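You operate a simulated robot arm through the tools that you are given. There is no shell and no other tool.

You are at the controls of a simulated two-armed robot. One attempt, no reset.

## Task
Swap the orange plate's 30 mm reel for the 20 mm reel.
Fine: old reel on the peg beside the orange plate, black arm back across.

It is judged by the outcome, as a careful person would: the job done as asked, and still so three seconds after it is handed in. It fails if anything else is knocked over, pushed out of place, dropped, spilled or broken.

## Robot
Two 7-joint arms with fingered hands on one trunk that stands fixed in place. Base frame: the origin is at the foot of the trunk, x ahead of it, y to its left, z up. Units: m, rad, N and s.
The left shoulder is at [0.08, 0.241, 1.617], the right one opposite. Each reaches about 1.128 m from its shoulder. Payload 4.9 kg a hand.
The tool frame of a hand sits at the grasp point between the pads (the TCP): z along the fingers, y along the line on which they close. The tips reach 0.032 m beyond it. The gripper opens to 0.2 m; its body begins 0.089 m behind the TCP. The gripper is a hand of 4 fingers: y runs from the thumb to the fingers, the wrist lies at [0, 0, -0.267] in the tool frame, and closing takes about 1.5 s.
Orientation is told as [roll, pitch, yaw] about the base's x, y, z axes, in that order, counted from this pose: with the fingers straight down and closing along the base's y, the tool's x points along the base's -x, its y along +y and its z along -z.

## Interface
- The arms move only by the tool play_rows. It takes "left_steps", "right_steps" or both (then of equal length, played together; a hand with none holds still); each is a list that holds one entry, the list of rows, each a list of 6 numbers: the turn, a rotation vector about the tool's x, y, z in rad, then the shift along the tool's x, y, z in m. In form: [[[ax, ay, az, dx, dy, dz], ...]]. A call has 1 to 20 rows; each row is the pose to reach, as a shift and turn from the pose commanded when the call began, along the tool's axes at that moment. "left_jaw" and "right_jaw" are, for a hand that has rows, the opening, from 0 (shut) to 1 (fully open), set as the call begins (left out, the last holds). A row lasts 0.2 s, in which the tool goes at most 0.05 m and 0.15 rad; a call with a longer step from one row to the next is refused whole, and so is a gripper value outside its range. A pose out of reach is approached as far as the arm can. The call stops where the force on the tool passes 40 N (or 10 N more than at its start, if that is more) or the arm is blocked; 0.2 s more then pass. The fingers move at their own pace (about 0.072 m/s each) and stop on an object; they squeeze with about 33 N. The grip force told is the motor's: it shows also when the fingers shut on nothing. Time passes only in rows, and 0.2 s behind the last, so rows that repeat a pose let the fingers close. The reply holds the time, the measured pose of the TCP, the force on the tool along the base axes, the opening and the grip force, in the units named above and with some noise, with the torque about the TCP (base axes, N m) and any sound that the robot's microphone picked up.
- Cameras (640 x 400 px; columns grow to the right, rows downward): "scene" is now at [0.1077, 0.0449, 1.7924]; the picture's right is [0.52, -0.86, 0.00], its down [-0.47, -0.28, -0.84] and it looks along [0.72, 0.43, -0.55] (base axes); focal length 320 px, centre (320, 200). "left" rides on the left gripper at [-0.069, -0.069, -0.116] in its tool frame; the picture's right is [0.71, -0.71, 0.00], its down [0.54, 0.54, -0.64] and it looks along [0.45, 0.45, 0.77] (tool axes); focal length 226 px, centre (320, 200). "right" rides on the right gripper at [0.069, -0.069, -0.116] in its tool frame; the picture's right is [0.71, 0.71, 0.00], its down [-0.54, 0.54, -0.64] and it looks along [-0.45, 0.45, 0.77] (tool axes); focal length 226 px, centre (320, 200). There is no depth. A picture from a camera that has moved, and an enlarged one, comes with that camera's place and axes in the base frame and with its lens.
- snapshot(camera): a new picture of that camera. The clock stands still meanwhile.
- lift_body(by): slides the trunk up (or, below 0, down) by that many m; the arms and the scene camera ride with it, the base frame stays. It gives what a move gives, with no picture.
- curl_fingers(finger1, finger2, finger3, thumb_bend, hand): sets how far each is bent, from 0 (flat) to 1 (curled in); at 0.3 the hand is open as for a grip, at 0.7 the pads meet at the TCP. One left out holds its place. A second passes; each finger stops where it meets its share of the squeeze, and holds until it gets a number again. A gripper value or a shape takes the hand back. It gives what a move gives, with no picture; readings hold the bend of each and the force on the fingers (four entries, about 0 where the hand has none), thumb and palm.
- grasp_type(shape, hand): the hand has 4 fingers and takes this shape, open, in about a second: jaw (thumb against the fingers, like two jaws); tri (thumb and two fingers); tip (a fingertip pinch); poke (one finger out to press); point (the index stretched); flat (the hand flat); cup (the hand cupped); fist (a fist). The gripper value then closes the fingers along that shape, each until it touches; the sizes above hold for jaw. It gives what a move gives, with no picture.
- turn_head(pan, tilt): turns the head with the scene camera to pan (to the left, within 1.501 rad either way) and tilt (down, from -0.506 to 1.204), counted from straight ahead of the robot. It gives what a move gives.
- zoom(camera, box): a new picture of the part [left, top, right, bottom] of that camera's present view, enlarged. The clock stands still meanwhile.
- hand_in(): hands the job in; it is judged then, once.

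Places have to be worked out from the pictures, the camera data and where the tool is seen. Open the grippers and draw the arms clear of the work before you hand the job in, unless the task says otherwise.

The tools are called after "Call:" by a JSON object that holds its "method" and its "body". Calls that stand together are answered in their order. play_rows: Moves the arms, as the interface text tells. Its arguments: {"type":"object","properties":{"left_steps":{"type":"array","items":{"type":"array","items":{"type":"array","items":{"type":"number"}}}},"left_jaw":{"type":"number"},"right_steps":{"type":"array","items":{"type":"array","items":{"type":"array","items":{"type":"number"}}}},"right_jaw":{"type":"number"}},"required":[]} The other tools are called the same way: lift_body (by) moves the trunk up or down; grasp_type (shape, hand) gives the hand a shape; curl_fingers (finger1, finger2, finger3, thumb_bend, hand) moves the fingers one by one; turn_head (pan, tilt) turns the head that bears the scene camera; snapshot (camera) takes a picture; zoom (camera, box) takes an enlarged picture of a part of a camera's view; hand_in () hands the job in.

At the start:

```text
t: 0.0
left_position: [0.5589, 0.6268, 1.4104]
left_orientation: [0.001, 0.0, 0.003]
left_force: [0.5, -1.3, -0.1]
left_wrist_torque: [0.0, 0.0, -0.01]
left_gripper_width: 0.1998
left_gripper_force: 0.0
left_shape: jaw
left_bend: [0.3, 0.3, 0.3, 0.3]
left_finger forces: [0.0, 0.1, 0.1, 0.0, 0.0, 0.0]
right_position: [0.6708, 0.0905, 1.4377]
right_orientation: [0.001, 0.001, 0.0]
right_force: [0.6, 0.3, 0.8]
right_wrist_torque: [0.04, -0.03, -0.01]
right_gripper_width: 0.1999
right_gripper_force: 0.1
right_shape: jaw
right_bend: [0.3, 0.3, 0.3, 0.3]
right_finger forces: [0.0, 0.1, 0.0, 0.0, 0.0, 0.0]
trunk travel left (down, up): [-0.525, 0.315]
head pan, tilt (commanded): [0.543, 0.581]
```

scene: 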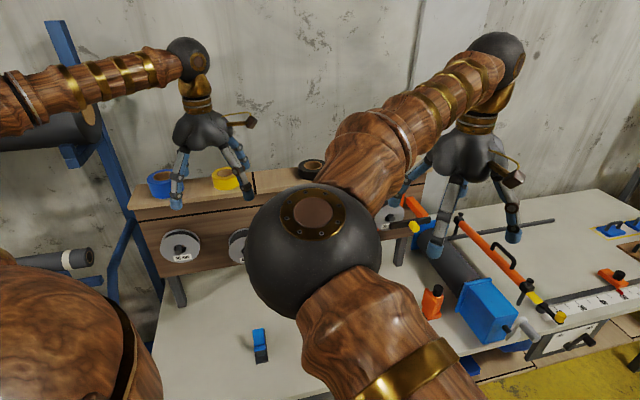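
right: 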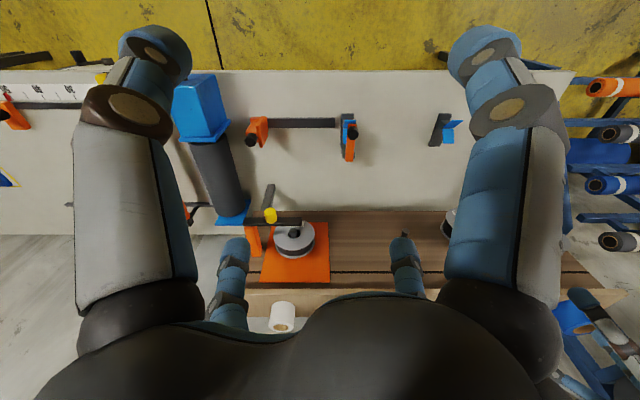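
left: 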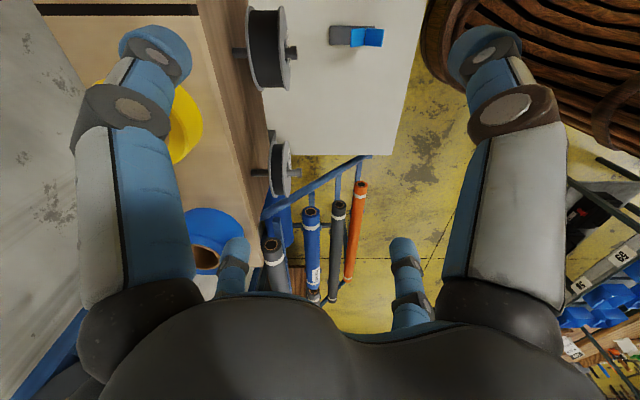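

The scene view is largely blocked by the right arm, but there is a vertical board with reels on pegs and an orange plate with a reel near the right hand. I'll look closer at the board before moving anything.

Call:
{"method": "zoom", "body": {"camera": "scene", "box": [120, 140, 280, 300]}}

Call:
{"method": "zoom", "body": {"camera": "right", "box": [160, 60, 480, 340]}}

Call:
{"method": "zoom", "body": {"camera": "scene", "box": [360, 170, 560, 340]}}

Call:
{"method": "zoom", "body": {"camera": "left", "box": [180, 0, 420, 220]}}

```text
2.50 times, centred on (200, 220) of scene
camera zoom: at [0.1077, 0.0449, 1.7924], right [0.52, -0.86, 0.0], down [-0.47, -0.28, -0.84], along [0.72, 0.43, -0.55], focal length 799 px, centre (620, 150)
```

zoom: 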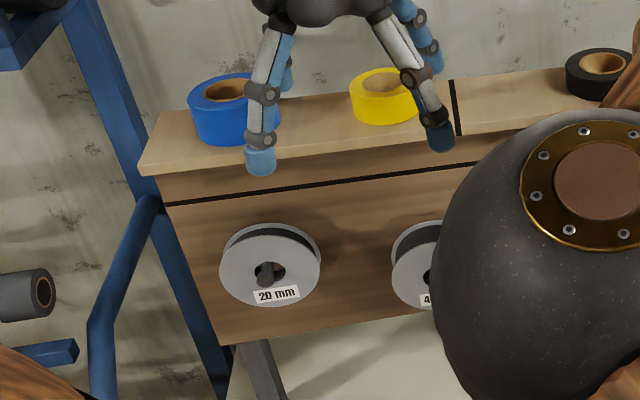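

```text
1.43 times, centred on (320, 200) of right
camera zoom: at [0.6019, 0.0218, 1.5536], right [-0.71, 0.71, 0.0], down [0.54, 0.54, 0.64], along [0.45, 0.45, -0.77], focal length 323 px, centre (320, 200)
```

zoom: 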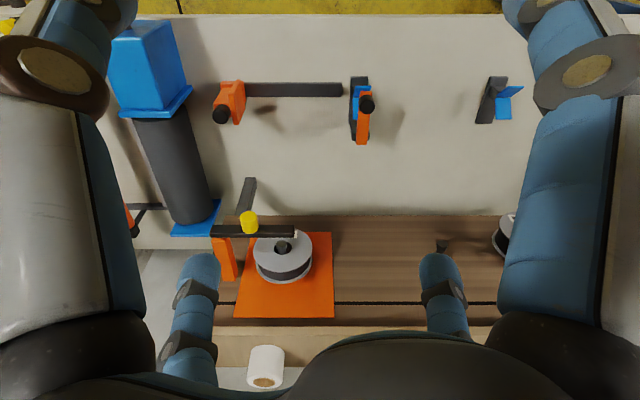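

```text
2.35 times, centred on (460, 255) of scene
camera zoom: at [0.1077, 0.0449, 1.7924], right [0.52, -0.86, 0.0], down [-0.47, -0.28, -0.84], along [0.72, 0.43, -0.55], focal length 752 px, centre (-9, 71)
```

zoom: 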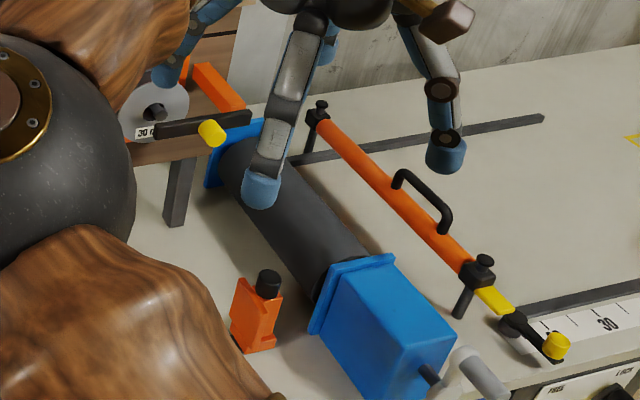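

```text
1.82 times, centred on (300, 110) of left
camera zoom: at [0.6278, 0.5586, 1.5269], right [-0.71, -0.71, 0.0], down [-0.54, 0.54, 0.64], along [-0.46, 0.45, -0.77], focal length 411 px, centre (356, 364)
```

zoom: 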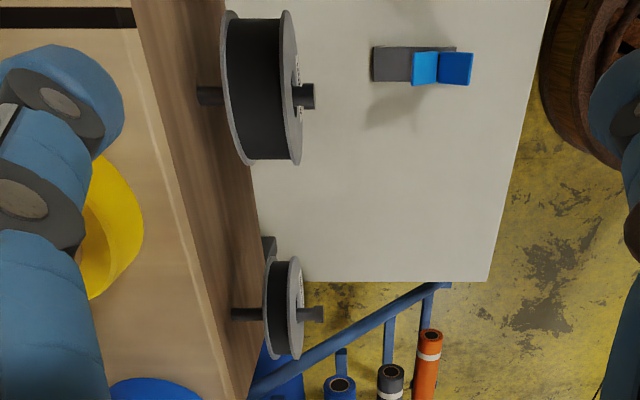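

I judge the 20 mm reel's peg tip to be near (0.49, 0.75, 1.165) with the board running along (0.71, -0.71). The right elbow blocks the head's view, so I move the right hand away to the right, keeping its height.

Call:
{"method": "play_rows", "body": {"right_steps": [[[0, 0, 0, 0.02, -0.04, 0], [0, 0, 0, 0.04, -0.08, 0], [0, 0, 0, 0.06, -0.12, 0], [0, 0, 0, 0.08, -0.16, 0], [0, 0, 0, 0.1, -0.2, 0], [0, 0, 0, 0.12, -0.24, 0], [0, 0, 0, 0.14, -0.28, 0], [0, 0, 0, 0.16, -0.32, 0], [0, 0, 0, 0.18, -0.36, 0], [0, 0, 0, 0.2, -0.4, 0], [0, 0, 0, 0.21, -0.44, 0], [0, 0, 0, 0.22, -0.48, 0]]]}}

Call:
{"method": "snapshot", "body": {"camera": "scene"}}

Call:
{"method": "snapshot", "body": {"camera": "right"}}

```text
t: 2.6
left_position: [0.5605, 0.6254, 1.4128]
left_orientation: [0.002, 0.0, 0.002]
left_force: [-0.2, -0.3, 0.2]
left_wrist_torque: [0.03, 0.04, 0.0]
left_gripper_width: 0.1999
left_gripper_force: 0.0
left_shape: jaw
left_bend: [0.3, 0.3, 0.3, 0.3]
left_finger forces: [0.1, 0.1, 0.1, 0.0, 0.0, 0.0]
right_position: [0.4506, -0.3902, 1.4371]
right_orientation: [0.001, 0.002, 0.003]
right_force: [-0.3, -0.3, -0.3]
right_wrist_torque: [0.01, 0.03, -0.04]
right_gripper_width: 0.1997
right_gripper_force: 0.1
right_shape: jaw
right_bend: [0.3, 0.3, 0.3, 0.3]
right_finger forces: [0.0, 0.0, 0.1, 0.1, 0.0, 0.0]
trunk travel left (down, up): [-0.525, 0.315]
head pan, tilt (commanded): [0.543, 0.581]
```

```text
taken
camera scene: at [0.1087, 0.0415, 1.7925], right [0.52, -0.86, 0.0], down [-0.47, -0.28, -0.84], along [0.71, 0.43, -0.55], focal length 320 px, centre (320, 200)
```

scene: 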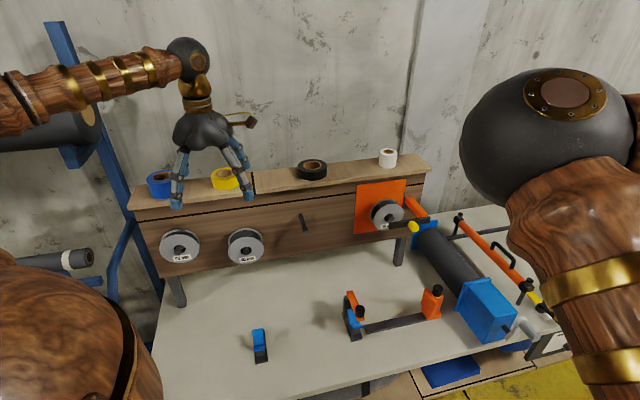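

```text
taken
camera right: at [0.3822, -0.4598, 1.5517], right [-0.71, 0.71, 0.0], down [0.54, 0.54, 0.64], along [0.45, 0.46, -0.77], focal length 226 px, centre (320, 200)
```

right: 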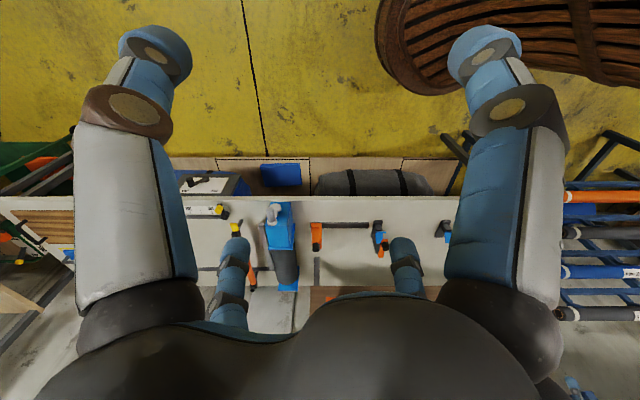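

Now the board is clear: 20 mm and 40 mm reels on pegs, an empty peg, and the orange plate with its reel under a black arm. I zoom into each.

Call:
{"method": "zoom", "body": {"camera": "scene", "box": [340, 165, 450, 275]}}

Call:
{"method": "zoom", "body": {"camera": "scene", "box": [140, 190, 320, 300]}}

Call:
{"method": "zoom", "body": {"camera": "scene", "box": [270, 180, 370, 260]}}

```text
3.64 times, centred on (395, 220) of scene
camera zoom: at [0.1087, 0.0415, 1.7925], right [0.52, -0.86, 0.0], down [-0.47, -0.28, -0.84], along [0.71, 0.43, -0.55], focal length 1163 px, centre (47, 127)
```

zoom: 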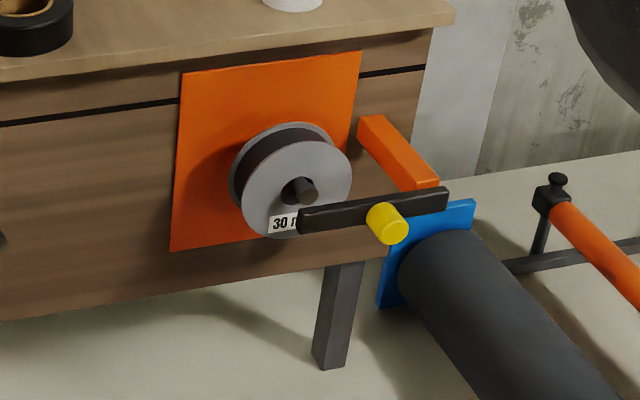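

```text
3.56 times, centred on (230, 245) of scene
camera zoom: at [0.1087, 0.0415, 1.7925], right [0.52, -0.86, 0.0], down [-0.47, -0.28, -0.84], along [0.71, 0.43, -0.55], focal length 1137 px, centre (640, 40)
```

zoom: 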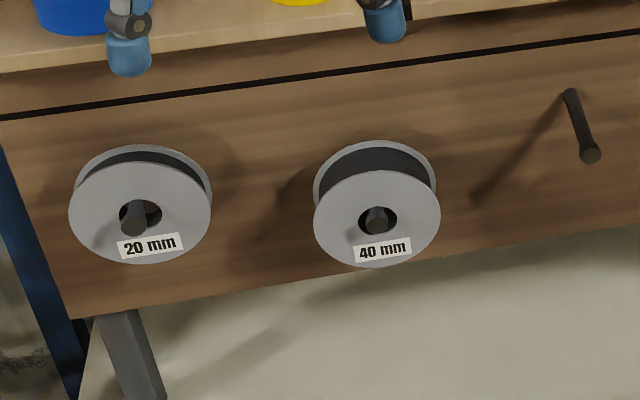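

```text
5.00 times, centred on (320, 220) of scene
camera zoom: at [0.1087, 0.0415, 1.7925], right [0.52, -0.86, 0.0], down [-0.47, -0.28, -0.84], along [0.71, 0.43, -0.55], focal length 1598 px, centre (320, 100)
```

zoom: 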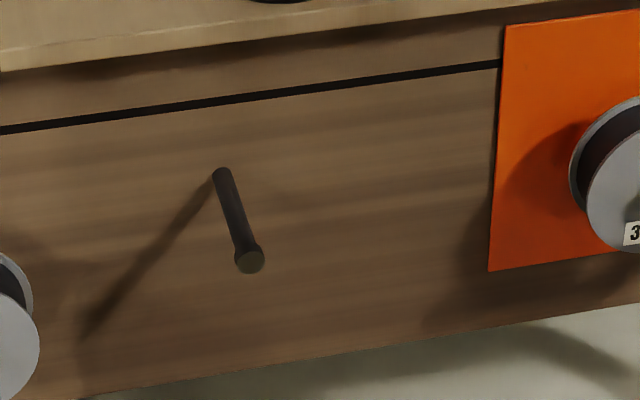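

From two views I place the peg tips in a board frame (u along (0.71,-0.71), outward distance along (0.71,0.71)): 20 mm u=-0.185, 40 mm u≈0, empty peg u=0.19 (z≈1.154), spindle u≈0.476 z≈1.168, and the black bar u 0.449–0.592 at distance ≈0.825. I bring the right hand in front, fingers pointing at the board but well back, to look at the bar's hinge.

Call:
{"method": "play_rows", "body": {"right_steps": [[[-0.0926, -0.0926, 0, -0.0243, 0.0354, 0.0156], [-0.1852, -0.1852, 0, -0.0485, 0.0708, 0.0312], [-0.2778, -0.2778, 0, -0.0728, 0.1063, 0.0467], [-0.3703, -0.3703, 0, -0.097, 0.1417, 0.0623], [-0.4629, -0.4629, 0, -0.1213, 0.1771, 0.0779], [-0.5555, -0.5555, 0, -0.1455, 0.2125, 0.0935], [-0.648, -0.648, 0, -0.1698, 0.248, 0.1091], [-0.7406, -0.7406, 0, -0.194, 0.2834, 0.1247], [-0.8332, -0.8332, 0, -0.2183, 0.3188, 0.1402], [-0.9257, -0.9257, 0, -0.2425, 0.3542, 0.1558], [-1.0183, -1.0183, 0, -0.2668, 0.3896, 0.1714], [-1.1107, -1.1107, 0, -0.291, 0.425, 0.187]]]}}

Call:
{"method": "snapshot", "body": {"camera": "right"}}

Call:
{"method": "snapshot", "body": {"camera": "scene"}}

```text
t: 5.2
left_position: [0.5628, 0.6247, 1.4101]
left_orientation: [0.0, 0.001, 0.002]
left_force: [0.8, -0.2, 0.3]
left_wrist_torque: [0.02, 0.02, -0.01]
left_gripper_width: 0.1997
left_gripper_force: 0.0
left_shape: jaw
left_bend: [0.3, 0.3, 0.3, 0.3]
left_finger forces: [0.0, 0.1, 0.0, 0.0, 0.1, 0.0]
right_position: [0.7487, 0.0262, 1.2578]
right_orientation: [1.562, -0.785, -0.771]
right_force: [0.3, 0.3, 0.3]
right_wrist_torque: [0.03, -0.01, 0.07]
right_gripper_width: 0.2001
right_gripper_force: 0.0
right_shape: jaw
right_bend: [0.3, 0.3, 0.3, 0.3]
right_finger forces: [0.1, 0.1, 0.1, 0.0, 0.0, 0.0]
right hand out of reach, approached as far as the arm can: row 12
trunk travel left (down, up): [-0.525, 0.315]
head pan, tilt (commanded): [0.543, 0.581]
```

```text
taken
camera right: at [0.6668, -0.0569, 1.1607], right [-0.71, 0.7, 0.0], down [-0.45, -0.46, 0.77], along [0.54, 0.55, 0.64], focal length 226 px, centre (320, 200)
```

right: 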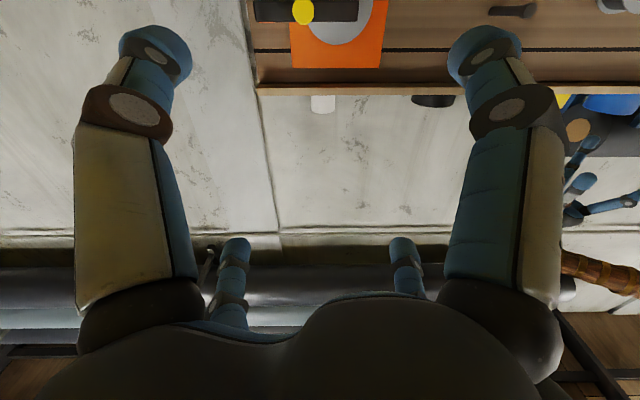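

```text
taken
camera scene: at [0.1112, 0.0432, 1.7923], right [0.52, -0.86, 0.0], down [-0.47, -0.28, -0.83], along [0.71, 0.43, -0.55], focal length 320 px, centre (320, 200)
```

scene: 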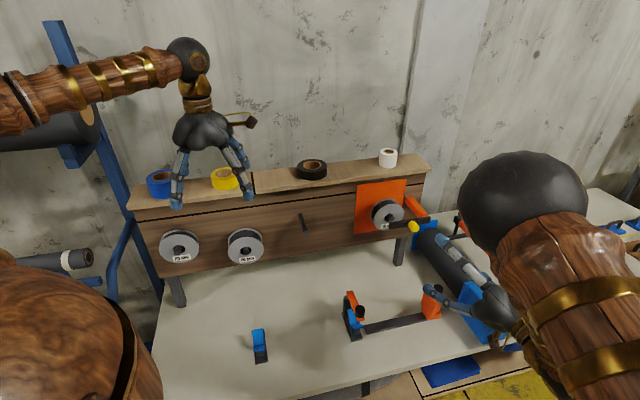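

The right camera now looks up from below the hand; the bar is at the top of its picture. I zoom in there for detail of the hinge.

Call:
{"method": "zoom", "body": {"camera": "right", "box": [230, 0, 410, 110]}}

Call:
{"method": "zoom", "body": {"camera": "scene", "box": [350, 175, 450, 245]}}

```text
3.56 times, centred on (320, 55) of right
camera zoom: at [0.6668, -0.0569, 1.1607], right [-0.71, 0.7, 0.0], down [-0.45, -0.46, 0.77], along [0.54, 0.55, 0.64], focal length 804 px, centre (320, 716)
```

zoom: 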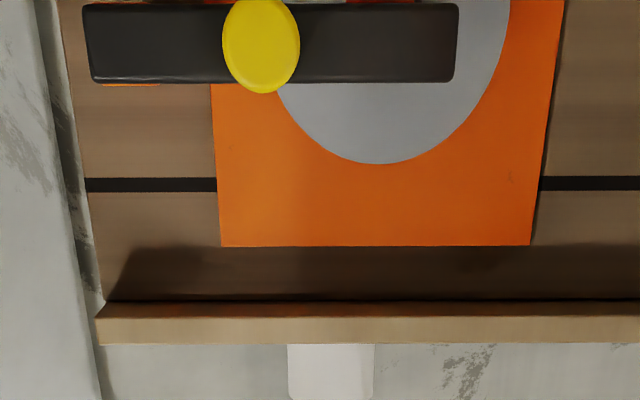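

```text
5.71 times, centred on (400, 210) of scene
camera zoom: at [0.1112, 0.0432, 1.7923], right [0.52, -0.86, 0.0], down [-0.47, -0.28, -0.83], along [0.71, 0.43, -0.55], focal length 1827 px, centre (-137, 143)
```

zoom: 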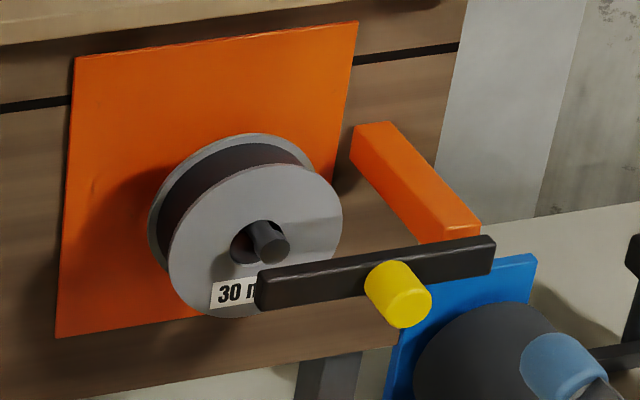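

The bar sits flat across the end of the orange post (post centre u≈0.577), with a yellow knob at u≈0.531, z≈1.16, front at distance ≈0.81; the bar's hinge axis isn't visible. I move the right hand nearer (still ~0.10 m short of the knob) while closing the fingers, to learn how they close.

Call:
{"method": "play_rows", "body": {"right_steps": [[[0, 0, 0, 0.0084, -0.0171, 0.03], [0, 0, 0, 0.0167, -0.0342, 0.06], [0, 0, 0, 0.025, -0.0513, 0.09], [0, 0, 0, 0.0334, -0.0684, 0.12], [0, 0, 0, 0.0417, -0.0855, 0.151], [0, 0, 0, 0.0417, -0.0855, 0.151], [0, 0, 0, 0.0417, -0.0855, 0.151], [0, 0, 0, 0.0417, -0.0855, 0.151]]], "right_jaw": 0.0}}

Call:
{"method": "snapshot", "body": {"camera": "right"}}

Call:
{"method": "snapshot", "body": {"camera": "scene"}}

```text
t: 7.0
left_position: [0.56, 0.6268, 1.4118]
left_orientation: [0.001, 0.003, 0.003]
left_force: [0.6, -1.2, 0.0]
left_wrist_torque: [-0.02, 0.05, 0.02]
left_gripper_width: 0.1999
left_gripper_force: 0.0
left_shape: jaw
left_bend: [0.3, 0.3, 0.3, 0.3]
left_finger forces: [0.1, 0.0, 0.0, 0.0, 0.0, 0.0]
right_position: [0.8883, 0.0856, 1.1918]
right_orientation: [1.523, -0.784, -0.705]
right_force: [0.4, 0.0, 0.6]
right_wrist_torque: [0.01, 0.02, 0.02]
right_gripper_width: 0.0
right_gripper_force: 27.3
right_shape: jaw
right_bend: [0.7, 0.7, 0.7, 0.7]
right_finger forces: [0.0, 0.0, 0.0, 0.0, 0.1, 0.0]
right hand out of reach, approached as far as the arm can: row 1, 2, 3, 4, 5, 6, 7, 8
trunk travel left (down, up): [-0.525, 0.315]
head pan, tilt (commanded): [0.543, 0.581]
```

```text
taken
camera right: at [0.8083, -0.0025, 1.0972], right [-0.74, 0.67, 0.0], down [-0.41, -0.46, 0.79], along [0.53, 0.58, 0.62], focal length 226 px, centre (320, 200)
```

right: 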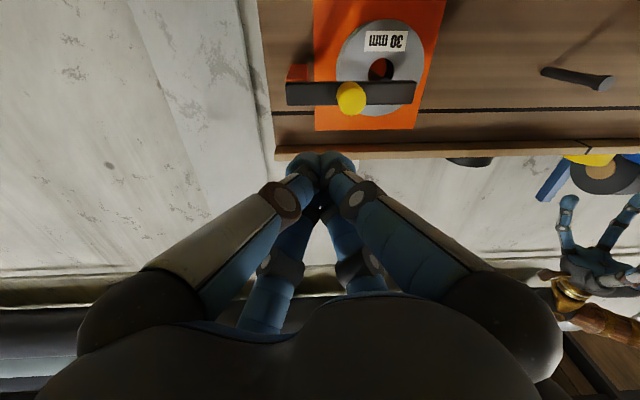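

```text
taken
camera scene: at [0.1087, 0.0449, 1.7923], right [0.52, -0.86, 0.0], down [-0.47, -0.28, -0.84], along [0.71, 0.43, -0.55], focal length 320 px, centre (320, 200)
```

scene: 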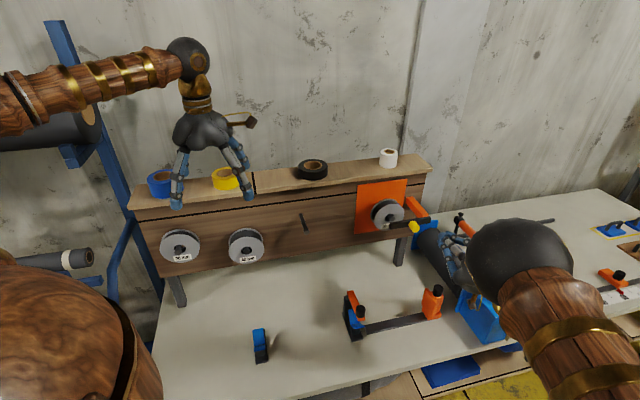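

The right hand can't hold this level pose from so high a shoulder (every row "out of reach"), so I'll lower the trunk. First I draw both hands back from the board and up so nothing is touched on the way down.

Call:
{"method": "play_rows", "body": {"left_steps": [[[0, 0, 0, 0.02, -0.01, -0.012], [0, 0, 0, 0.04, -0.02, -0.024], [0, 0, 0, 0.06, -0.03, -0.036], [0, 0, 0, 0.08, -0.04, -0.048], [0, 0, 0, 0.1, -0.05, -0.06], [0, 0, 0, 0.12, -0.06, -0.07], [0, 0, 0, 0.14, -0.07, -0.08], [0, 0, 0, 0.16, -0.077, -0.09]]], "right_steps": [[[0, 0, 0, -0.01, 0.02, -0.03], [0, 0, 0, -0.03, 0.04, -0.06], [0, 0, 0, -0.05, 0.06, -0.09], [0, 0, 0, -0.07, 0.09, -0.12], [0, 0, 0, -0.09, 0.115, -0.14], [0, 0, 0, -0.11, 0.14, -0.16], [0, 0, 0, -0.13, 0.165, -0.18], [0, 0, 0, -0.148, 0.19, -0.2]]], "right_jaw": 0.5}}

Call:
{"method": "snapshot", "body": {"camera": "scene"}}

```text
t: 8.8
left_position: [0.3947, 0.5485, 1.5026]
left_orientation: [0.0, -0.004, 0.001]
left_force: [0.2, 0.4, 0.5]
left_wrist_torque: [0.05, -0.01, 0.0]
left_gripper_width: 0.1997
left_gripper_force: 0.1
left_shape: jaw
left_bend: [0.3, 0.3, 0.3, 0.3]
left_finger forces: [0.1, 0.0, 0.0, 0.1, 0.0, 0.0]
right_position: [0.735, -0.0389, 1.434]
right_orientation: [1.516, -0.783, -0.707]
right_force: [-0.6, 0.1, 0.2]
right_wrist_torque: [-0.04, 0.04, -0.02]
right_gripper_width: 0.0998
right_gripper_force: 0.1
right_shape: jaw
right_bend: [0.38, 0.38, 0.38, 0.36]
right_finger forces: [0.0, 0.1, 0.0, 0.1, 0.0, 0.0]
trunk travel left (down, up): [-0.525, 0.315]
head pan, tilt (commanded): [0.543, 0.581]
```

```text
taken
camera scene: at [0.1031, 0.0441, 1.7926], right [0.52, -0.86, 0.0], down [-0.47, -0.28, -0.84], along [0.72, 0.43, -0.55], focal length 320 px, centre (320, 200)
```

scene: 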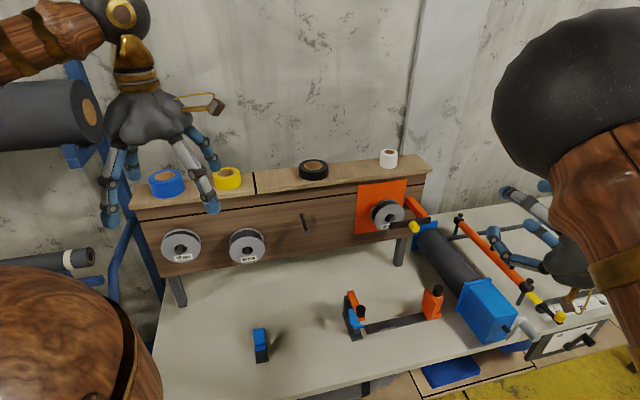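

Both hands are clear of the board. I lower the trunk by 0.30 m so the shoulders come nearer the height of the pegs.

Call:
{"method": "lift_body", "body": {"by": -0.3}}

Call:
{"method": "snapshot", "body": {"camera": "scene"}}

Call:
{"method": "snapshot", "body": {"camera": "right"}}

```text
t: 11.8
left_position: [0.3994, 0.5489, 1.2002]
left_orientation: [-0.001, 0.001, 0.002]
left_force: [-0.2, -0.3, -0.6]
left_wrist_torque: [0.03, -0.01, 0.0]
left_gripper_width: 0.1999
left_gripper_force: 0.1
left_shape: jaw
left_bend: [0.3, 0.3, 0.3, 0.3]
left_finger forces: [0.0, 0.1, 0.0, 0.0, 0.0, 0.0]
right_position: [0.738, -0.0362, 1.1318]
right_orientation: [1.514, -0.786, -0.703]
right_force: [-0.7, -0.5, -0.6]
right_wrist_torque: [0.01, -0.02, 0.01]
right_gripper_width: 0.0996
right_gripper_force: 0.0
right_shape: jaw
right_bend: [0.38, 0.38, 0.38, 0.36]
right_finger forces: [0.0, 0.0, 0.0, 0.1, 0.0, 0.1]
trunk travel left (down, up): [-0.225, 0.615]
head pan, tilt (commanded): [0.543, 0.581]
```

```text
taken
camera scene: at [0.1075, 0.0446, 1.4925], right [0.52, -0.86, 0.0], down [-0.47, -0.28, -0.84], along [0.72, 0.43, -0.55], focal length 320 px, centre (320, 200)
```

scene: 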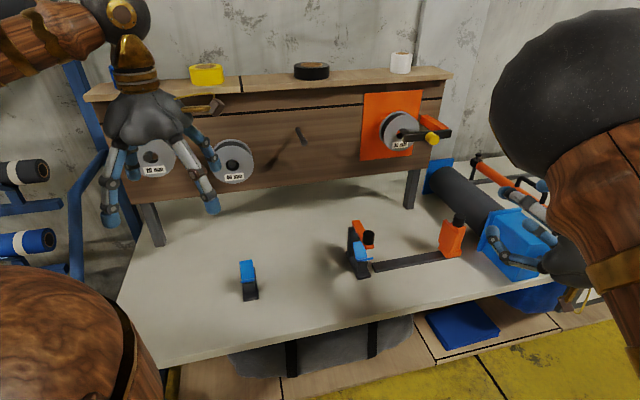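

```text
taken
camera right: at [0.6567, -0.1248, 1.0392], right [-0.74, 0.68, 0.0], down [-0.41, -0.45, 0.79], along [0.54, 0.58, 0.61], focal length 226 px, centre (320, 200)
```

right: 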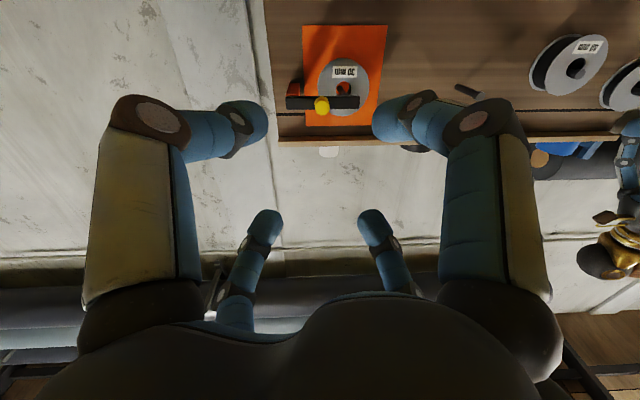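

The view is now more frontal. I tilt the head up slightly and zoom in on the plate, the empty peg and the reels to refine positions with the vertical baseline.

Call:
{"method": "turn_head", "body": {"pan": 0.6, "tilt": 0.35}}

Call:
{"method": "snapshot", "body": {"camera": "scene"}}

```text
t: 12.6
left_position: [0.3996, 0.5487, 1.2005]
left_orientation: [0.001, 0.0, 0.001]
left_force: [-0.3, -0.1, -0.7]
left_wrist_torque: [0.01, -0.03, 0.05]
left_gripper_width: 0.2
left_gripper_force: 0.0
left_shape: jaw
left_bend: [0.3, 0.3, 0.3, 0.3]
left_finger forces: [0.0, 0.0, 0.0, 0.0, 0.0, 0.1]
right_position: [0.7373, -0.0369, 1.1323]
right_orientation: [1.513, -0.784, -0.7]
right_force: [0.5, -0.1, 0.3]
right_wrist_torque: [0.02, 0.01, 0.01]
right_gripper_width: 0.0998
right_gripper_force: 0.0
right_shape: jaw
right_bend: [0.38, 0.38, 0.38, 0.36]
right_finger forces: [0.0, 0.0, 0.0, 0.0, 0.0, 0.0]
trunk travel left (down, up): [-0.225, 0.615]
head pan, tilt (commanded): [0.6, 0.351]
```

```text
taken
camera scene: at [0.1083, 0.0514, 1.5135], right [0.56, -0.83, 0.0], down [-0.28, -0.19, -0.94], along [0.77, 0.53, -0.34], focal length 320 px, centre (320, 200)
```

scene: 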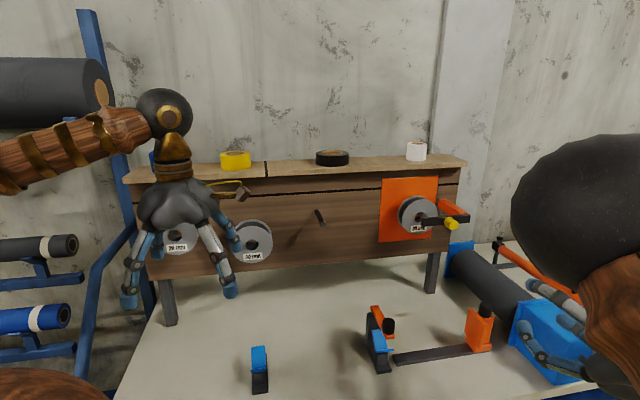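

Call:
{"method": "zoom", "body": {"camera": "scene", "box": [370, 165, 480, 245]}}

Call:
{"method": "zoom", "body": {"camera": "scene", "box": [270, 165, 380, 265]}}

Call:
{"method": "zoom", "body": {"camera": "scene", "box": [130, 190, 290, 290]}}

```text
5.00 times, centred on (425, 205) of scene
camera zoom: at [0.1083, 0.0514, 1.5135], right [0.56, -0.83, 0.0], down [-0.28, -0.19, -0.94], along [0.77, 0.53, -0.34], focal length 1598 px, centre (-205, 175)
```

zoom: 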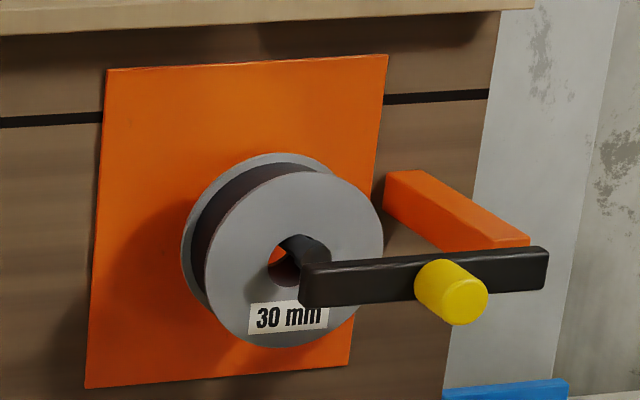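

```text
4.00 times, centred on (325, 215) of scene
camera zoom: at [0.1083, 0.0514, 1.5135], right [0.56, -0.83, 0.0], down [-0.28, -0.19, -0.94], along [0.77, 0.53, -0.34], focal length 1279 px, centre (300, 140)
```

zoom: 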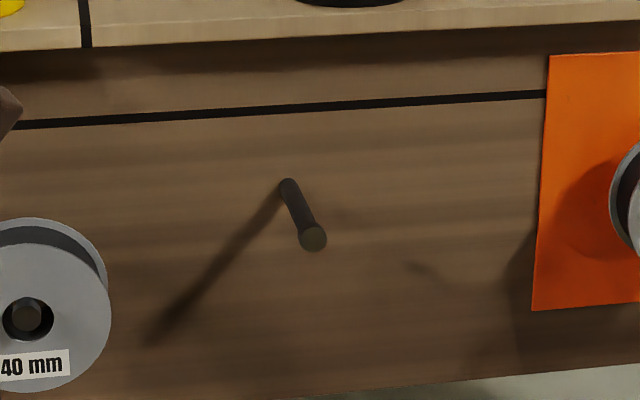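

```text
4.00 times, centred on (210, 240) of scene
camera zoom: at [0.1083, 0.0514, 1.5135], right [0.56, -0.83, 0.0], down [-0.28, -0.19, -0.94], along [0.77, 0.53, -0.34], focal length 1279 px, centre (760, 40)
```

zoom: 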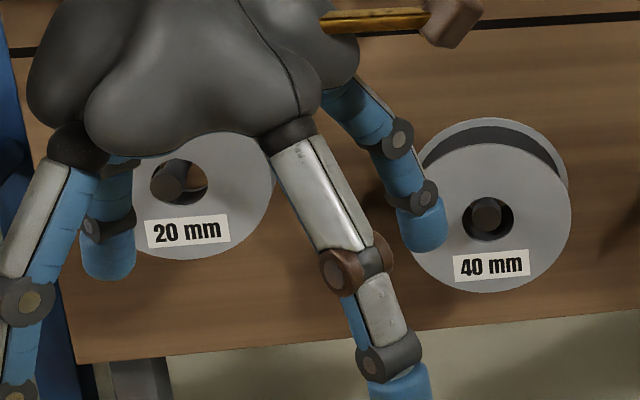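

Refined: the pegs and spindle are level at z≈1.16 (tips at distance ≈0.875, board at 0.972), the knob front is at about (0.951, 0.196, 1.159), and the reels are ≈0.108 m across. Now with the trunk lower I bring the right hand, squared to the board, to ~0.09 m in front of the knob.

Call:
{"method": "play_rows", "body": {"right_steps": [[[0, -0.01, 0, -0.0038, 0.0046, 0.0372], [0, -0.02, 0.001, -0.0075, 0.0093, 0.0744], [0, -0.03, 0.001, -0.0113, 0.0139, 0.1117], [0.001, -0.04, 0.001, -0.0151, 0.0185, 0.1489], [0.001, -0.05, 0.002, -0.0188, 0.0232, 0.1861], [0.001, -0.059, 0.002, -0.0226, 0.0278, 0.2233]]]}}

Call:
{"method": "snapshot", "body": {"camera": "right"}}

Call:
{"method": "snapshot", "body": {"camera": "scene"}}

```text
t: 13.9
left_position: [0.3995, 0.5494, 1.2013]
left_orientation: [-0.001, -0.002, -0.002]
left_force: [-0.5, 0.7, -0.4]
left_wrist_torque: [-0.02, -0.01, 0.0]
left_gripper_width: 0.2
left_gripper_force: 0.1
left_shape: jaw
left_bend: [0.3, 0.3, 0.3, 0.3]
left_finger forces: [0.1, 0.1, 0.0, 0.0, 0.1, 0.0]
right_position: [0.8888, 0.1347, 1.1644]
right_orientation: [1.581, -0.782, -0.79]
right_force: [0.6, 0.6, -0.2]
right_wrist_torque: [0.02, -0.02, -0.02]
right_gripper_width: 0.0999
right_gripper_force: 0.1
right_shape: jaw
right_bend: [0.38, 0.38, 0.38, 0.36]
right_finger forces: [0.1, 0.0, 0.0, 0.1, 0.1, 0.0]
trunk travel left (down, up): [-0.225, 0.615]
head pan, tilt (commanded): [0.6, 0.351]
```

```text
taken
camera right: at [0.8074, 0.0525, 1.0659], right [-0.71, 0.71, 0.0], down [-0.46, -0.46, 0.76], along [0.54, 0.54, 0.65], focal length 226 px, centre (320, 200)
```

right: 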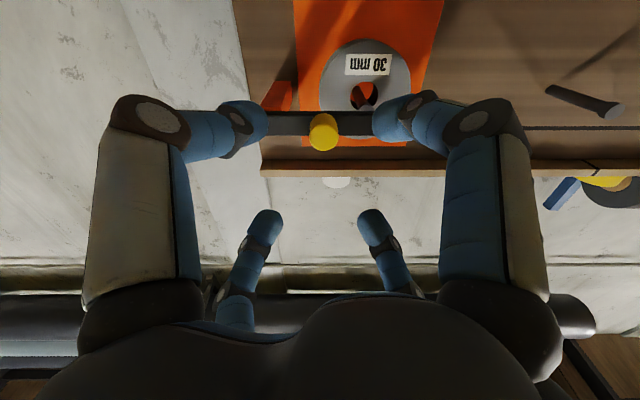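

```text
taken
camera scene: at [0.109, 0.0521, 1.5135], right [0.56, -0.83, 0.0], down [-0.28, -0.19, -0.94], along [0.77, 0.53, -0.34], focal length 320 px, centre (320, 200)
```

scene: 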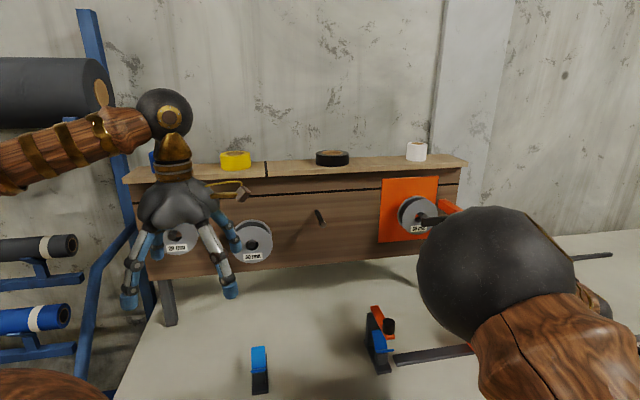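

The right hand is squared up with the knob just ahead and ~1 cm below its axis. I advance 7 cm so the open fingertips surround the knob but stay just in front of the bar.

Call:
{"method": "play_rows", "body": {"right_steps": [[[0, 0, 0, 0.001, -0.001, 0.02], [0, 0, 0, 0.002, -0.002, 0.04], [0, 0, 0, 0.003, -0.003, 0.055], [0, 0, 0, 0.004, -0.004, 0.065], [0, 0, 0, 0.0042, -0.0042, 0.072]]]}}

Call:
{"method": "snapshot", "body": {"camera": "right"}}

```text
t: 15.2
left_position: [0.3988, 0.549, 1.2001]
left_orientation: [0.0, -0.001, -0.002]
left_force: [0.0, -0.5, 0.0]
left_wrist_torque: [0.01, 0.02, -0.02]
left_gripper_width: 0.1999
left_gripper_force: 0.2
left_shape: jaw
left_bend: [0.3, 0.3, 0.3, 0.3]
left_finger forces: [0.1, 0.0, 0.0, 0.1, 0.0, 0.0]
right_position: [0.9384, 0.184, 1.1603]
right_orientation: [1.578, -0.784, -0.791]
right_force: [0.0, -0.3, 0.0]
right_wrist_torque: [-0.01, 0.0, 0.0]
right_gripper_width: 0.0997
right_gripper_force: 0.0
right_shape: jaw
right_bend: [0.38, 0.38, 0.38, 0.36]
right_finger forces: [0.0, 0.0, 0.0, 0.0, 0.0, 0.1]
trunk travel left (down, up): [-0.225, 0.615]
head pan, tilt (commanded): [0.6, 0.351]
```

```text
taken
camera right: at [0.8572, 0.1026, 1.0606], right [-0.71, 0.71, 0.0], down [-0.46, -0.46, 0.76], along [0.54, 0.54, 0.65], focal length 226 px, centre (320, 200)
```

right: 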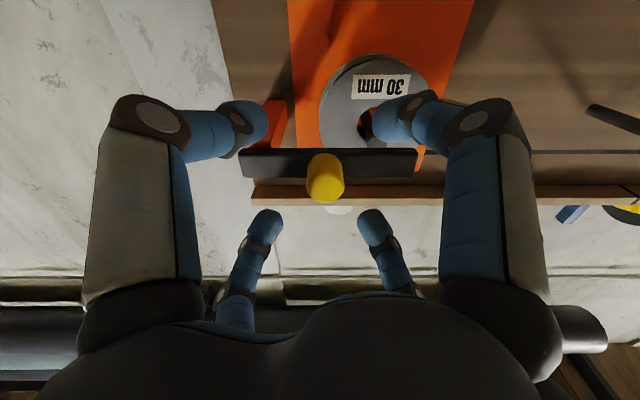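

The knob sits centred between the fingers (column 325, row ~188, matching a point ~2 cm ahead of the TCP). I close the hand on it, holding position.

Call:
{"method": "play_rows", "body": {"right_steps": [[[0, 0, 0, 0, 0, 0], [0, 0, 0, 0, 0, 0], [0, 0, 0, 0, 0, 0], [0, 0, 0, 0, 0, 0], [0, 0, 0, 0, 0, 0], [0, 0, 0, 0, 0, 0], [0, 0, 0, 0, 0, 0], [0, 0, 0, 0, 0, 0]]], "right_jaw": 0.0}}

Call:
{"method": "snapshot", "body": {"camera": "right"}}

Call:
{"method": "zoom", "body": {"camera": "scene", "box": [370, 165, 480, 245]}}

```text
t: 16.9
left_position: [0.4004, 0.5503, 1.1989]
left_orientation: [0.0, 0.0, 0.003]
left_force: [-0.1, 1.2, 0.3]
left_wrist_torque: [0.01, -0.02, 0.02]
left_gripper_width: 0.2001
left_gripper_force: 0.0
left_shape: jaw
left_bend: [0.3, 0.3, 0.3, 0.3]
left_finger forces: [0.1, 0.1, 0.0, 0.0, 0.0, 0.0]
right_position: [0.9384, 0.1846, 1.159]
right_orientation: [1.582, -0.784, -0.789]
right_force: [5.4, 3.9, 2.2]
right_wrist_torque: [0.02, -0.09, -0.06]
right_gripper_width: 0.0202
right_gripper_force: 33.4
right_shape: jaw
right_bend: [0.77, 0.59, 0.75, 0.63]
right_finger forces: [27.3, 29.0, 28.9, 0.0, 28.7, 0.1]
trunk travel left (down, up): [-0.225, 0.615]
head pan, tilt (commanded): [0.6, 0.351]
```

```text
taken
camera right: at [0.8576, 0.103, 1.0605], right [-0.71, 0.71, 0.0], down [-0.46, -0.46, 0.76], along [0.54, 0.54, 0.65], focal length 226 px, centre (320, 200)
```

right: 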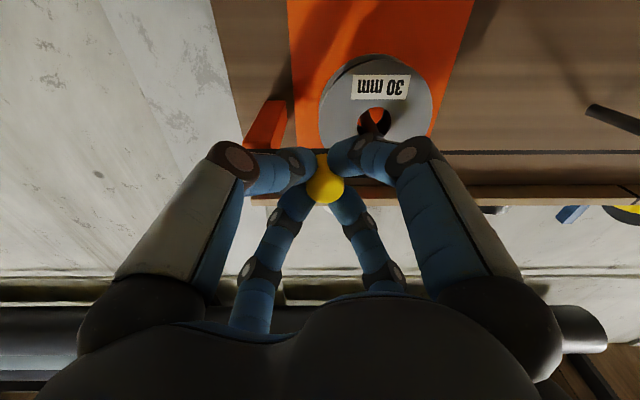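

```text
5.00 times, centred on (425, 205) of scene
camera zoom: at [0.109, 0.0519, 1.5135], right [0.57, -0.82, 0.0], down [-0.28, -0.19, -0.94], along [0.77, 0.53, -0.34], focal length 1598 px, centre (-205, 175)
```

zoom: 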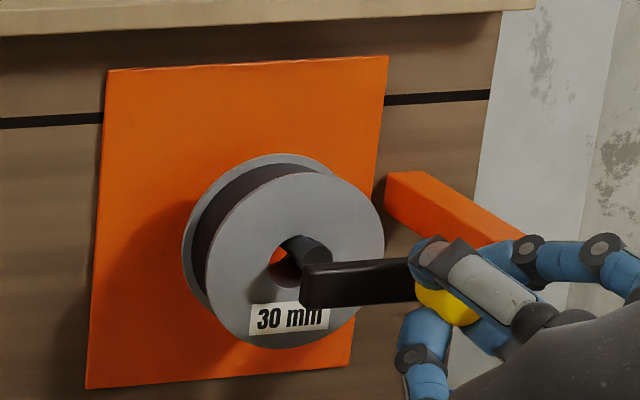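

The knob is firmly held (all four fingers ~28 N). I try a small lift of 10 mm to see whether the bar turns upward.

Call:
{"method": "play_rows", "body": {"right_steps": [[[0, 0, 0, -0.0035, 0.0035, 0], [0, 0, 0, -0.0071, 0.0071, 0], [0, 0, 0, -0.0071, 0.0071, 0]]]}}

Call:
{"method": "zoom", "body": {"camera": "scene", "box": [370, 165, 480, 245]}}

```text
t: 17.8
left_position: [0.4019, 0.5505, 1.1998]
left_orientation: [0.0, 0.001, -0.001]
left_force: [0.5, -0.6, -0.1]
left_wrist_torque: [-0.03, -0.01, 0.01]
left_gripper_width: 0.2
left_gripper_force: 0.0
left_shape: jaw
left_bend: [0.3, 0.3, 0.3, 0.3]
left_finger forces: [0.1, 0.0, 0.0, 0.0, 0.1, 0.1]
right_position: [0.9384, 0.1841, 1.1664]
right_orientation: [1.577, -0.783, -0.786]
right_force: [4.9, 2.6, -5.7]
right_wrist_torque: [0.03, 0.2, -0.14]
right_gripper_width: 0.0203
right_gripper_force: 32.6
right_shape: jaw
right_bend: [0.77, 0.59, 0.75, 0.63]
right_finger forces: [26.2, 28.4, 33.9, 0.0, 33.0, 0.0]
trunk travel left (down, up): [-0.225, 0.615]
head pan, tilt (commanded): [0.6, 0.351]
```

```text
5.00 times, centred on (425, 205) of scene
camera zoom: at [0.1101, 0.052, 1.5133], right [0.57, -0.83, 0.0], down [-0.28, -0.19, -0.94], along [0.77, 0.53, -0.35], focal length 1598 px, centre (-205, 175)
```

zoom: 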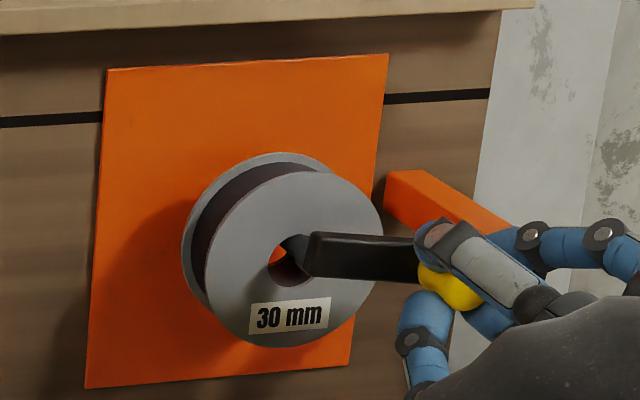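

The bar tilted up with low force, so the hinge axis is along the post. I continue along an arc about the post (radius ≈0.047 m) to about 45°.

Call:
{"method": "play_rows", "body": {"right_steps": [[[0, 0, 0, -0.0063, 0.0023, 0], [0, 0, 0, -0.0129, 0.0047, 0], [0, 0, 0, -0.0198, 0.0062, 0], [0, 0, 0, -0.0269, 0.0066, 0], [0, 0, 0, -0.0269, 0.0066, 0]]]}}

Call:
{"method": "zoom", "body": {"camera": "scene", "box": [370, 165, 480, 245]}}

```text
t: 18.9
left_position: [0.3995, 0.5512, 1.1999]
left_orientation: [-0.001, 0.001, 0.003]
left_force: [1.0, -0.2, -0.7]
left_wrist_torque: [-0.01, -0.01, 0.02]
left_gripper_width: 0.1998
left_gripper_force: 0.0
left_shape: jaw
left_bend: [0.3, 0.3, 0.3, 0.3]
left_finger forces: [0.0, 0.0, 0.0, 0.0, 0.0, 0.1]
right_position: [0.9477, 0.1769, 1.1923]
right_orientation: [1.58, -0.785, -0.786]
right_force: [4.6, 10.2, -2.7]
right_wrist_torque: [0.09, 0.23, -0.11]
right_gripper_width: 0.0195
right_gripper_force: 33.4
right_shape: jaw
right_bend: [0.77, 0.77, 0.75, 0.63]
right_finger forces: [24.4, 28.8, 27.0, 0.0, 31.0, 0.0]
trunk travel left (down, up): [-0.225, 0.615]
head pan, tilt (commanded): [0.6, 0.351]
```

```text
5.00 times, centred on (425, 205) of scene
camera zoom: at [0.1096, 0.0535, 1.5134], right [0.57, -0.82, 0.0], down [-0.28, -0.2, -0.94], along [0.77, 0.53, -0.35], focal length 1598 px, centre (-205, 175)
```

zoom: 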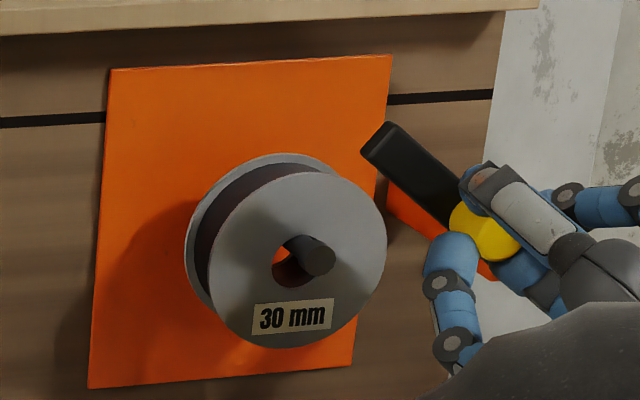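

At ~45° with small forces. I continue the arc past vertical to about 100°.

Call:
{"method": "play_rows", "body": {"right_steps": [[[0, 0, 0, -0.0093, -0.001, 0], [0, 0, 0, -0.0182, -0.004, 0], [0, 0, 0, -0.0264, -0.0086, 0], [0, 0, 0, -0.0325, -0.0137, 0], [0, 0, 0, -0.0379, -0.0202, 0], [0, 0, 0, -0.0379, -0.0202, 0]]]}}

Call:
{"method": "zoom", "body": {"camera": "scene", "box": [370, 165, 480, 245]}}

```text
t: 20.4
left_position: [0.4022, 0.5496, 1.1975]
left_orientation: [-0.004, 0.002, -0.004]
left_force: [0.6, 0.0, 1.0]
left_wrist_torque: [-0.02, 0.01, -0.01]
left_gripper_width: 0.1998
left_gripper_force: 0.1
left_shape: jaw
left_bend: [0.3, 0.3, 0.3, 0.3]
left_finger forces: [0.0, 0.0, 0.1, 0.0, 0.1, 0.1]
right_position: [0.9779, 0.1496, 1.2081]
right_orientation: [1.588, -0.783, -0.789]
right_force: [13.9, 21.0, 6.1]
right_wrist_torque: [-0.07, 0.39, -0.07]
right_gripper_width: 0.0168
right_gripper_force: 33.3
right_shape: jaw
right_bend: [0.77, 0.77, 0.76, 0.65]
right_finger forces: [25.4, 27.7, 0.0, 0.1, 0.0, 0.0]
trunk travel left (down, up): [-0.225, 0.615]
head pan, tilt (commanded): [0.6, 0.351]
stopped in row 6 (right hand): the force on the tool passed its limit at 41 N (the readings are from after the stop); the commanded pose is now the measured one
```

```text
5.00 times, centred on (425, 205) of scene
camera zoom: at [0.1113, 0.0544, 1.513], right [0.56, -0.83, 0.0], down [-0.29, -0.2, -0.94], along [0.77, 0.53, -0.35], focal length 1598 px, centre (-205, 175)
```

zoom: 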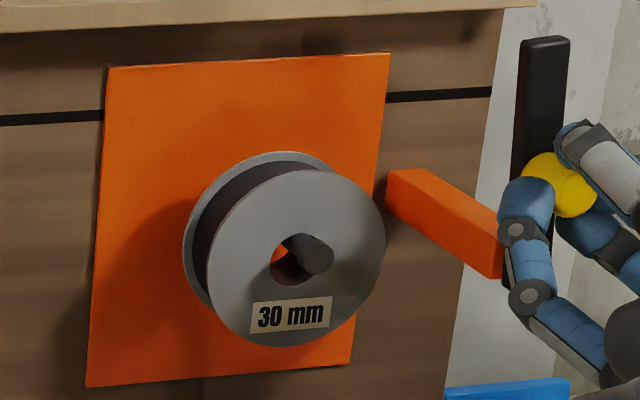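

The bar now stands vertical, slightly past it (~94°), and a stop or binding raised the force, so this is far enough. I release the knob with a moderate opening and check that the bar stays.

Call:
{"method": "play_rows", "body": {"right_steps": [[[0, 0, 0, 0, 0, 0], [0, 0, 0, 0, 0, 0], [0, 0, 0, 0, 0, 0], [0, 0, 0, 0, 0, 0], [0, 0, 0, 0, 0, 0]]], "right_jaw": 0.45}}

Call:
{"method": "zoom", "body": {"camera": "scene", "box": [370, 165, 480, 245]}}

Call:
{"method": "snapshot", "body": {"camera": "right"}}

```text
t: 21.6
left_position: [0.4005, 0.5474, 1.1998]
left_orientation: [0.0, -0.001, -0.002]
left_force: [-0.3, 0.8, 1.0]
left_wrist_torque: [-0.01, 0.02, 0.01]
left_gripper_width: 0.2
left_gripper_force: 0.1
left_shape: jaw
left_bend: [0.3, 0.3, 0.3, 0.3]
left_finger forces: [0.0, 0.0, 0.1, 0.0, 0.1, 0.0]
right_position: [0.9758, 0.1443, 1.2076]
right_orientation: [1.587, -0.784, -0.796]
right_force: [1.8, -0.9, -2.8]
right_wrist_torque: [-0.16, -0.11, -0.05]
right_gripper_width: 0.0895
right_gripper_force: 0.1
right_shape: jaw
right_bend: [0.4, 0.4, 0.4, 0.38]
right_finger forces: [2.8, 0.1, 0.0, 0.0, 0.0, 0.0]
trunk travel left (down, up): [-0.225, 0.615]
head pan, tilt (commanded): [0.6, 0.351]
```

```text
5.00 times, centred on (425, 205) of scene
camera zoom: at [0.1091, 0.0517, 1.5134], right [0.56, -0.83, 0.0], down [-0.28, -0.19, -0.94], along [0.77, 0.53, -0.34], focal length 1598 px, centre (-205, 175)
```

zoom: 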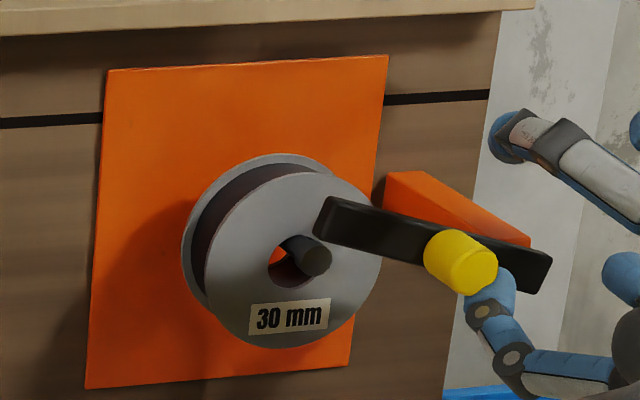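

```text
taken
camera right: at [0.8957, 0.0628, 1.1073], right [-0.71, 0.71, 0.0], down [-0.46, -0.46, 0.76], along [0.54, 0.54, 0.65], focal length 226 px, centre (320, 200)
```

right: 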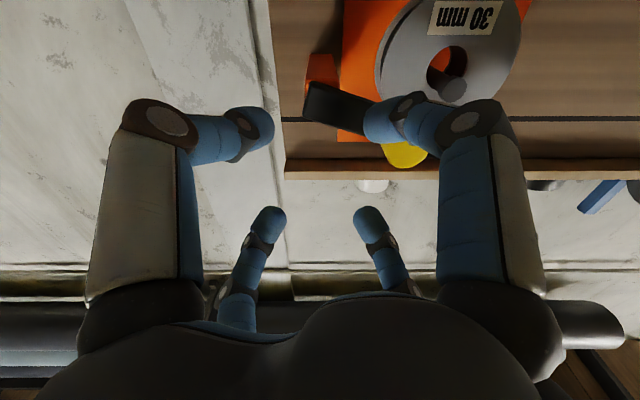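

The bar is sprung: it swung back onto my lower-left finger once released, so one hand must keep it open while the other handles the reels. I draw the right hand straight back 0.12 m so the bar settles, then look at the "point" shape for use as a slim hold-open finger.

Call:
{"method": "play_rows", "body": {"right_steps": [[[0, 0, 0, 0, 0, -0.02], [0, 0, 0, 0, 0, -0.04], [0, 0, 0, 0, 0, -0.07], [0, 0, 0, 0, 0, -0.1], [0, 0, 0, 0, 0, -0.12]]]}}

Call:
{"method": "grasp_type", "body": {"shape": "point", "hand": "right"}}

Call:
{"method": "snapshot", "body": {"camera": "right"}}

Call:
{"method": "snapshot", "body": {"camera": "scene"}}

```text
t: 22.8
left_position: [0.399, 0.5476, 1.2005]
left_orientation: [0.0, 0.001, -0.002]
left_force: [1.3, -0.2, -0.6]
left_wrist_torque: [-0.01, 0.0, -0.03]
left_gripper_width: 0.1997
left_gripper_force: 0.0
left_shape: jaw
left_bend: [0.3, 0.3, 0.3, 0.3]
left_finger forces: [0.0, 0.0, 0.0, 0.0, 0.0, 0.0]
right_position: [0.8925, 0.0596, 1.2043]
right_orientation: [1.589, -0.785, -0.795]
right_force: [-0.4, -0.3, 0.1]
right_wrist_torque: [0.02, 0.0, 0.02]
right_gripper_width: 0.0897
right_gripper_force: 0.0
right_shape: jaw
right_bend: [0.4, 0.4, 0.4, 0.38]
right_finger forces: [0.0, 0.1, 0.1, 0.1, 0.1, 0.0]
trunk travel left (down, up): [-0.225, 0.615]
head pan, tilt (commanded): [0.6, 0.351]
```

```text
t: 23.7
left_position: [0.4001, 0.5479, 1.2003]
left_orientation: [0.0, 0.0, -0.003]
left_force: [0.0, -0.2, -0.3]
left_wrist_torque: [0.01, 0.02, 0.03]
left_gripper_width: 0.1999
left_gripper_force: 0.0
left_shape: jaw
left_bend: [0.3, 0.3, 0.3, 0.3]
left_finger forces: [0.1, 0.0, 0.1, 0.0, 0.1, 0.1]
right_position: [0.8939, 0.0597, 1.2065]
right_orientation: [1.586, -0.784, -0.794]
right_force: [-0.3, 0.6, 1.5]
right_wrist_torque: [-0.02, -0.03, 0.03]
right_gripper_width: 0.0
right_gripper_force: 0.2
right_shape: point
right_bend: [0.7, 1.0, 1.0, 0.66]
right_finger forces: [0.0, 0.0, 0.0, 0.0, 0.0, 0.0]
trunk travel left (down, up): [-0.225, 0.615]
head pan, tilt (commanded): [0.6, 0.351]
```

```text
taken
camera right: at [0.8117, -0.0224, 1.1066], right [-0.71, 0.7, 0.0], down [-0.46, -0.46, 0.76], along [0.54, 0.54, 0.65], focal length 226 px, centre (320, 200)
```

right: 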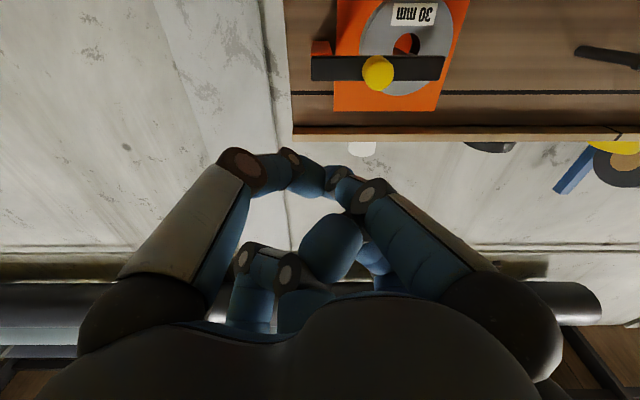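

```text
taken
camera scene: at [0.1083, 0.0514, 1.5135], right [0.57, -0.82, 0.0], down [-0.28, -0.19, -0.94], along [0.77, 0.53, -0.34], focal length 320 px, centre (320, 200)
```

scene: 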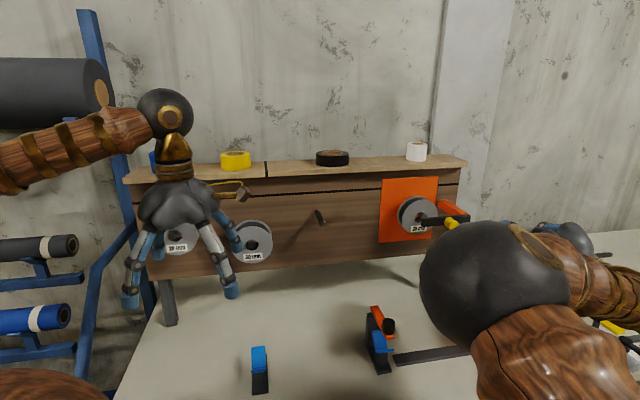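

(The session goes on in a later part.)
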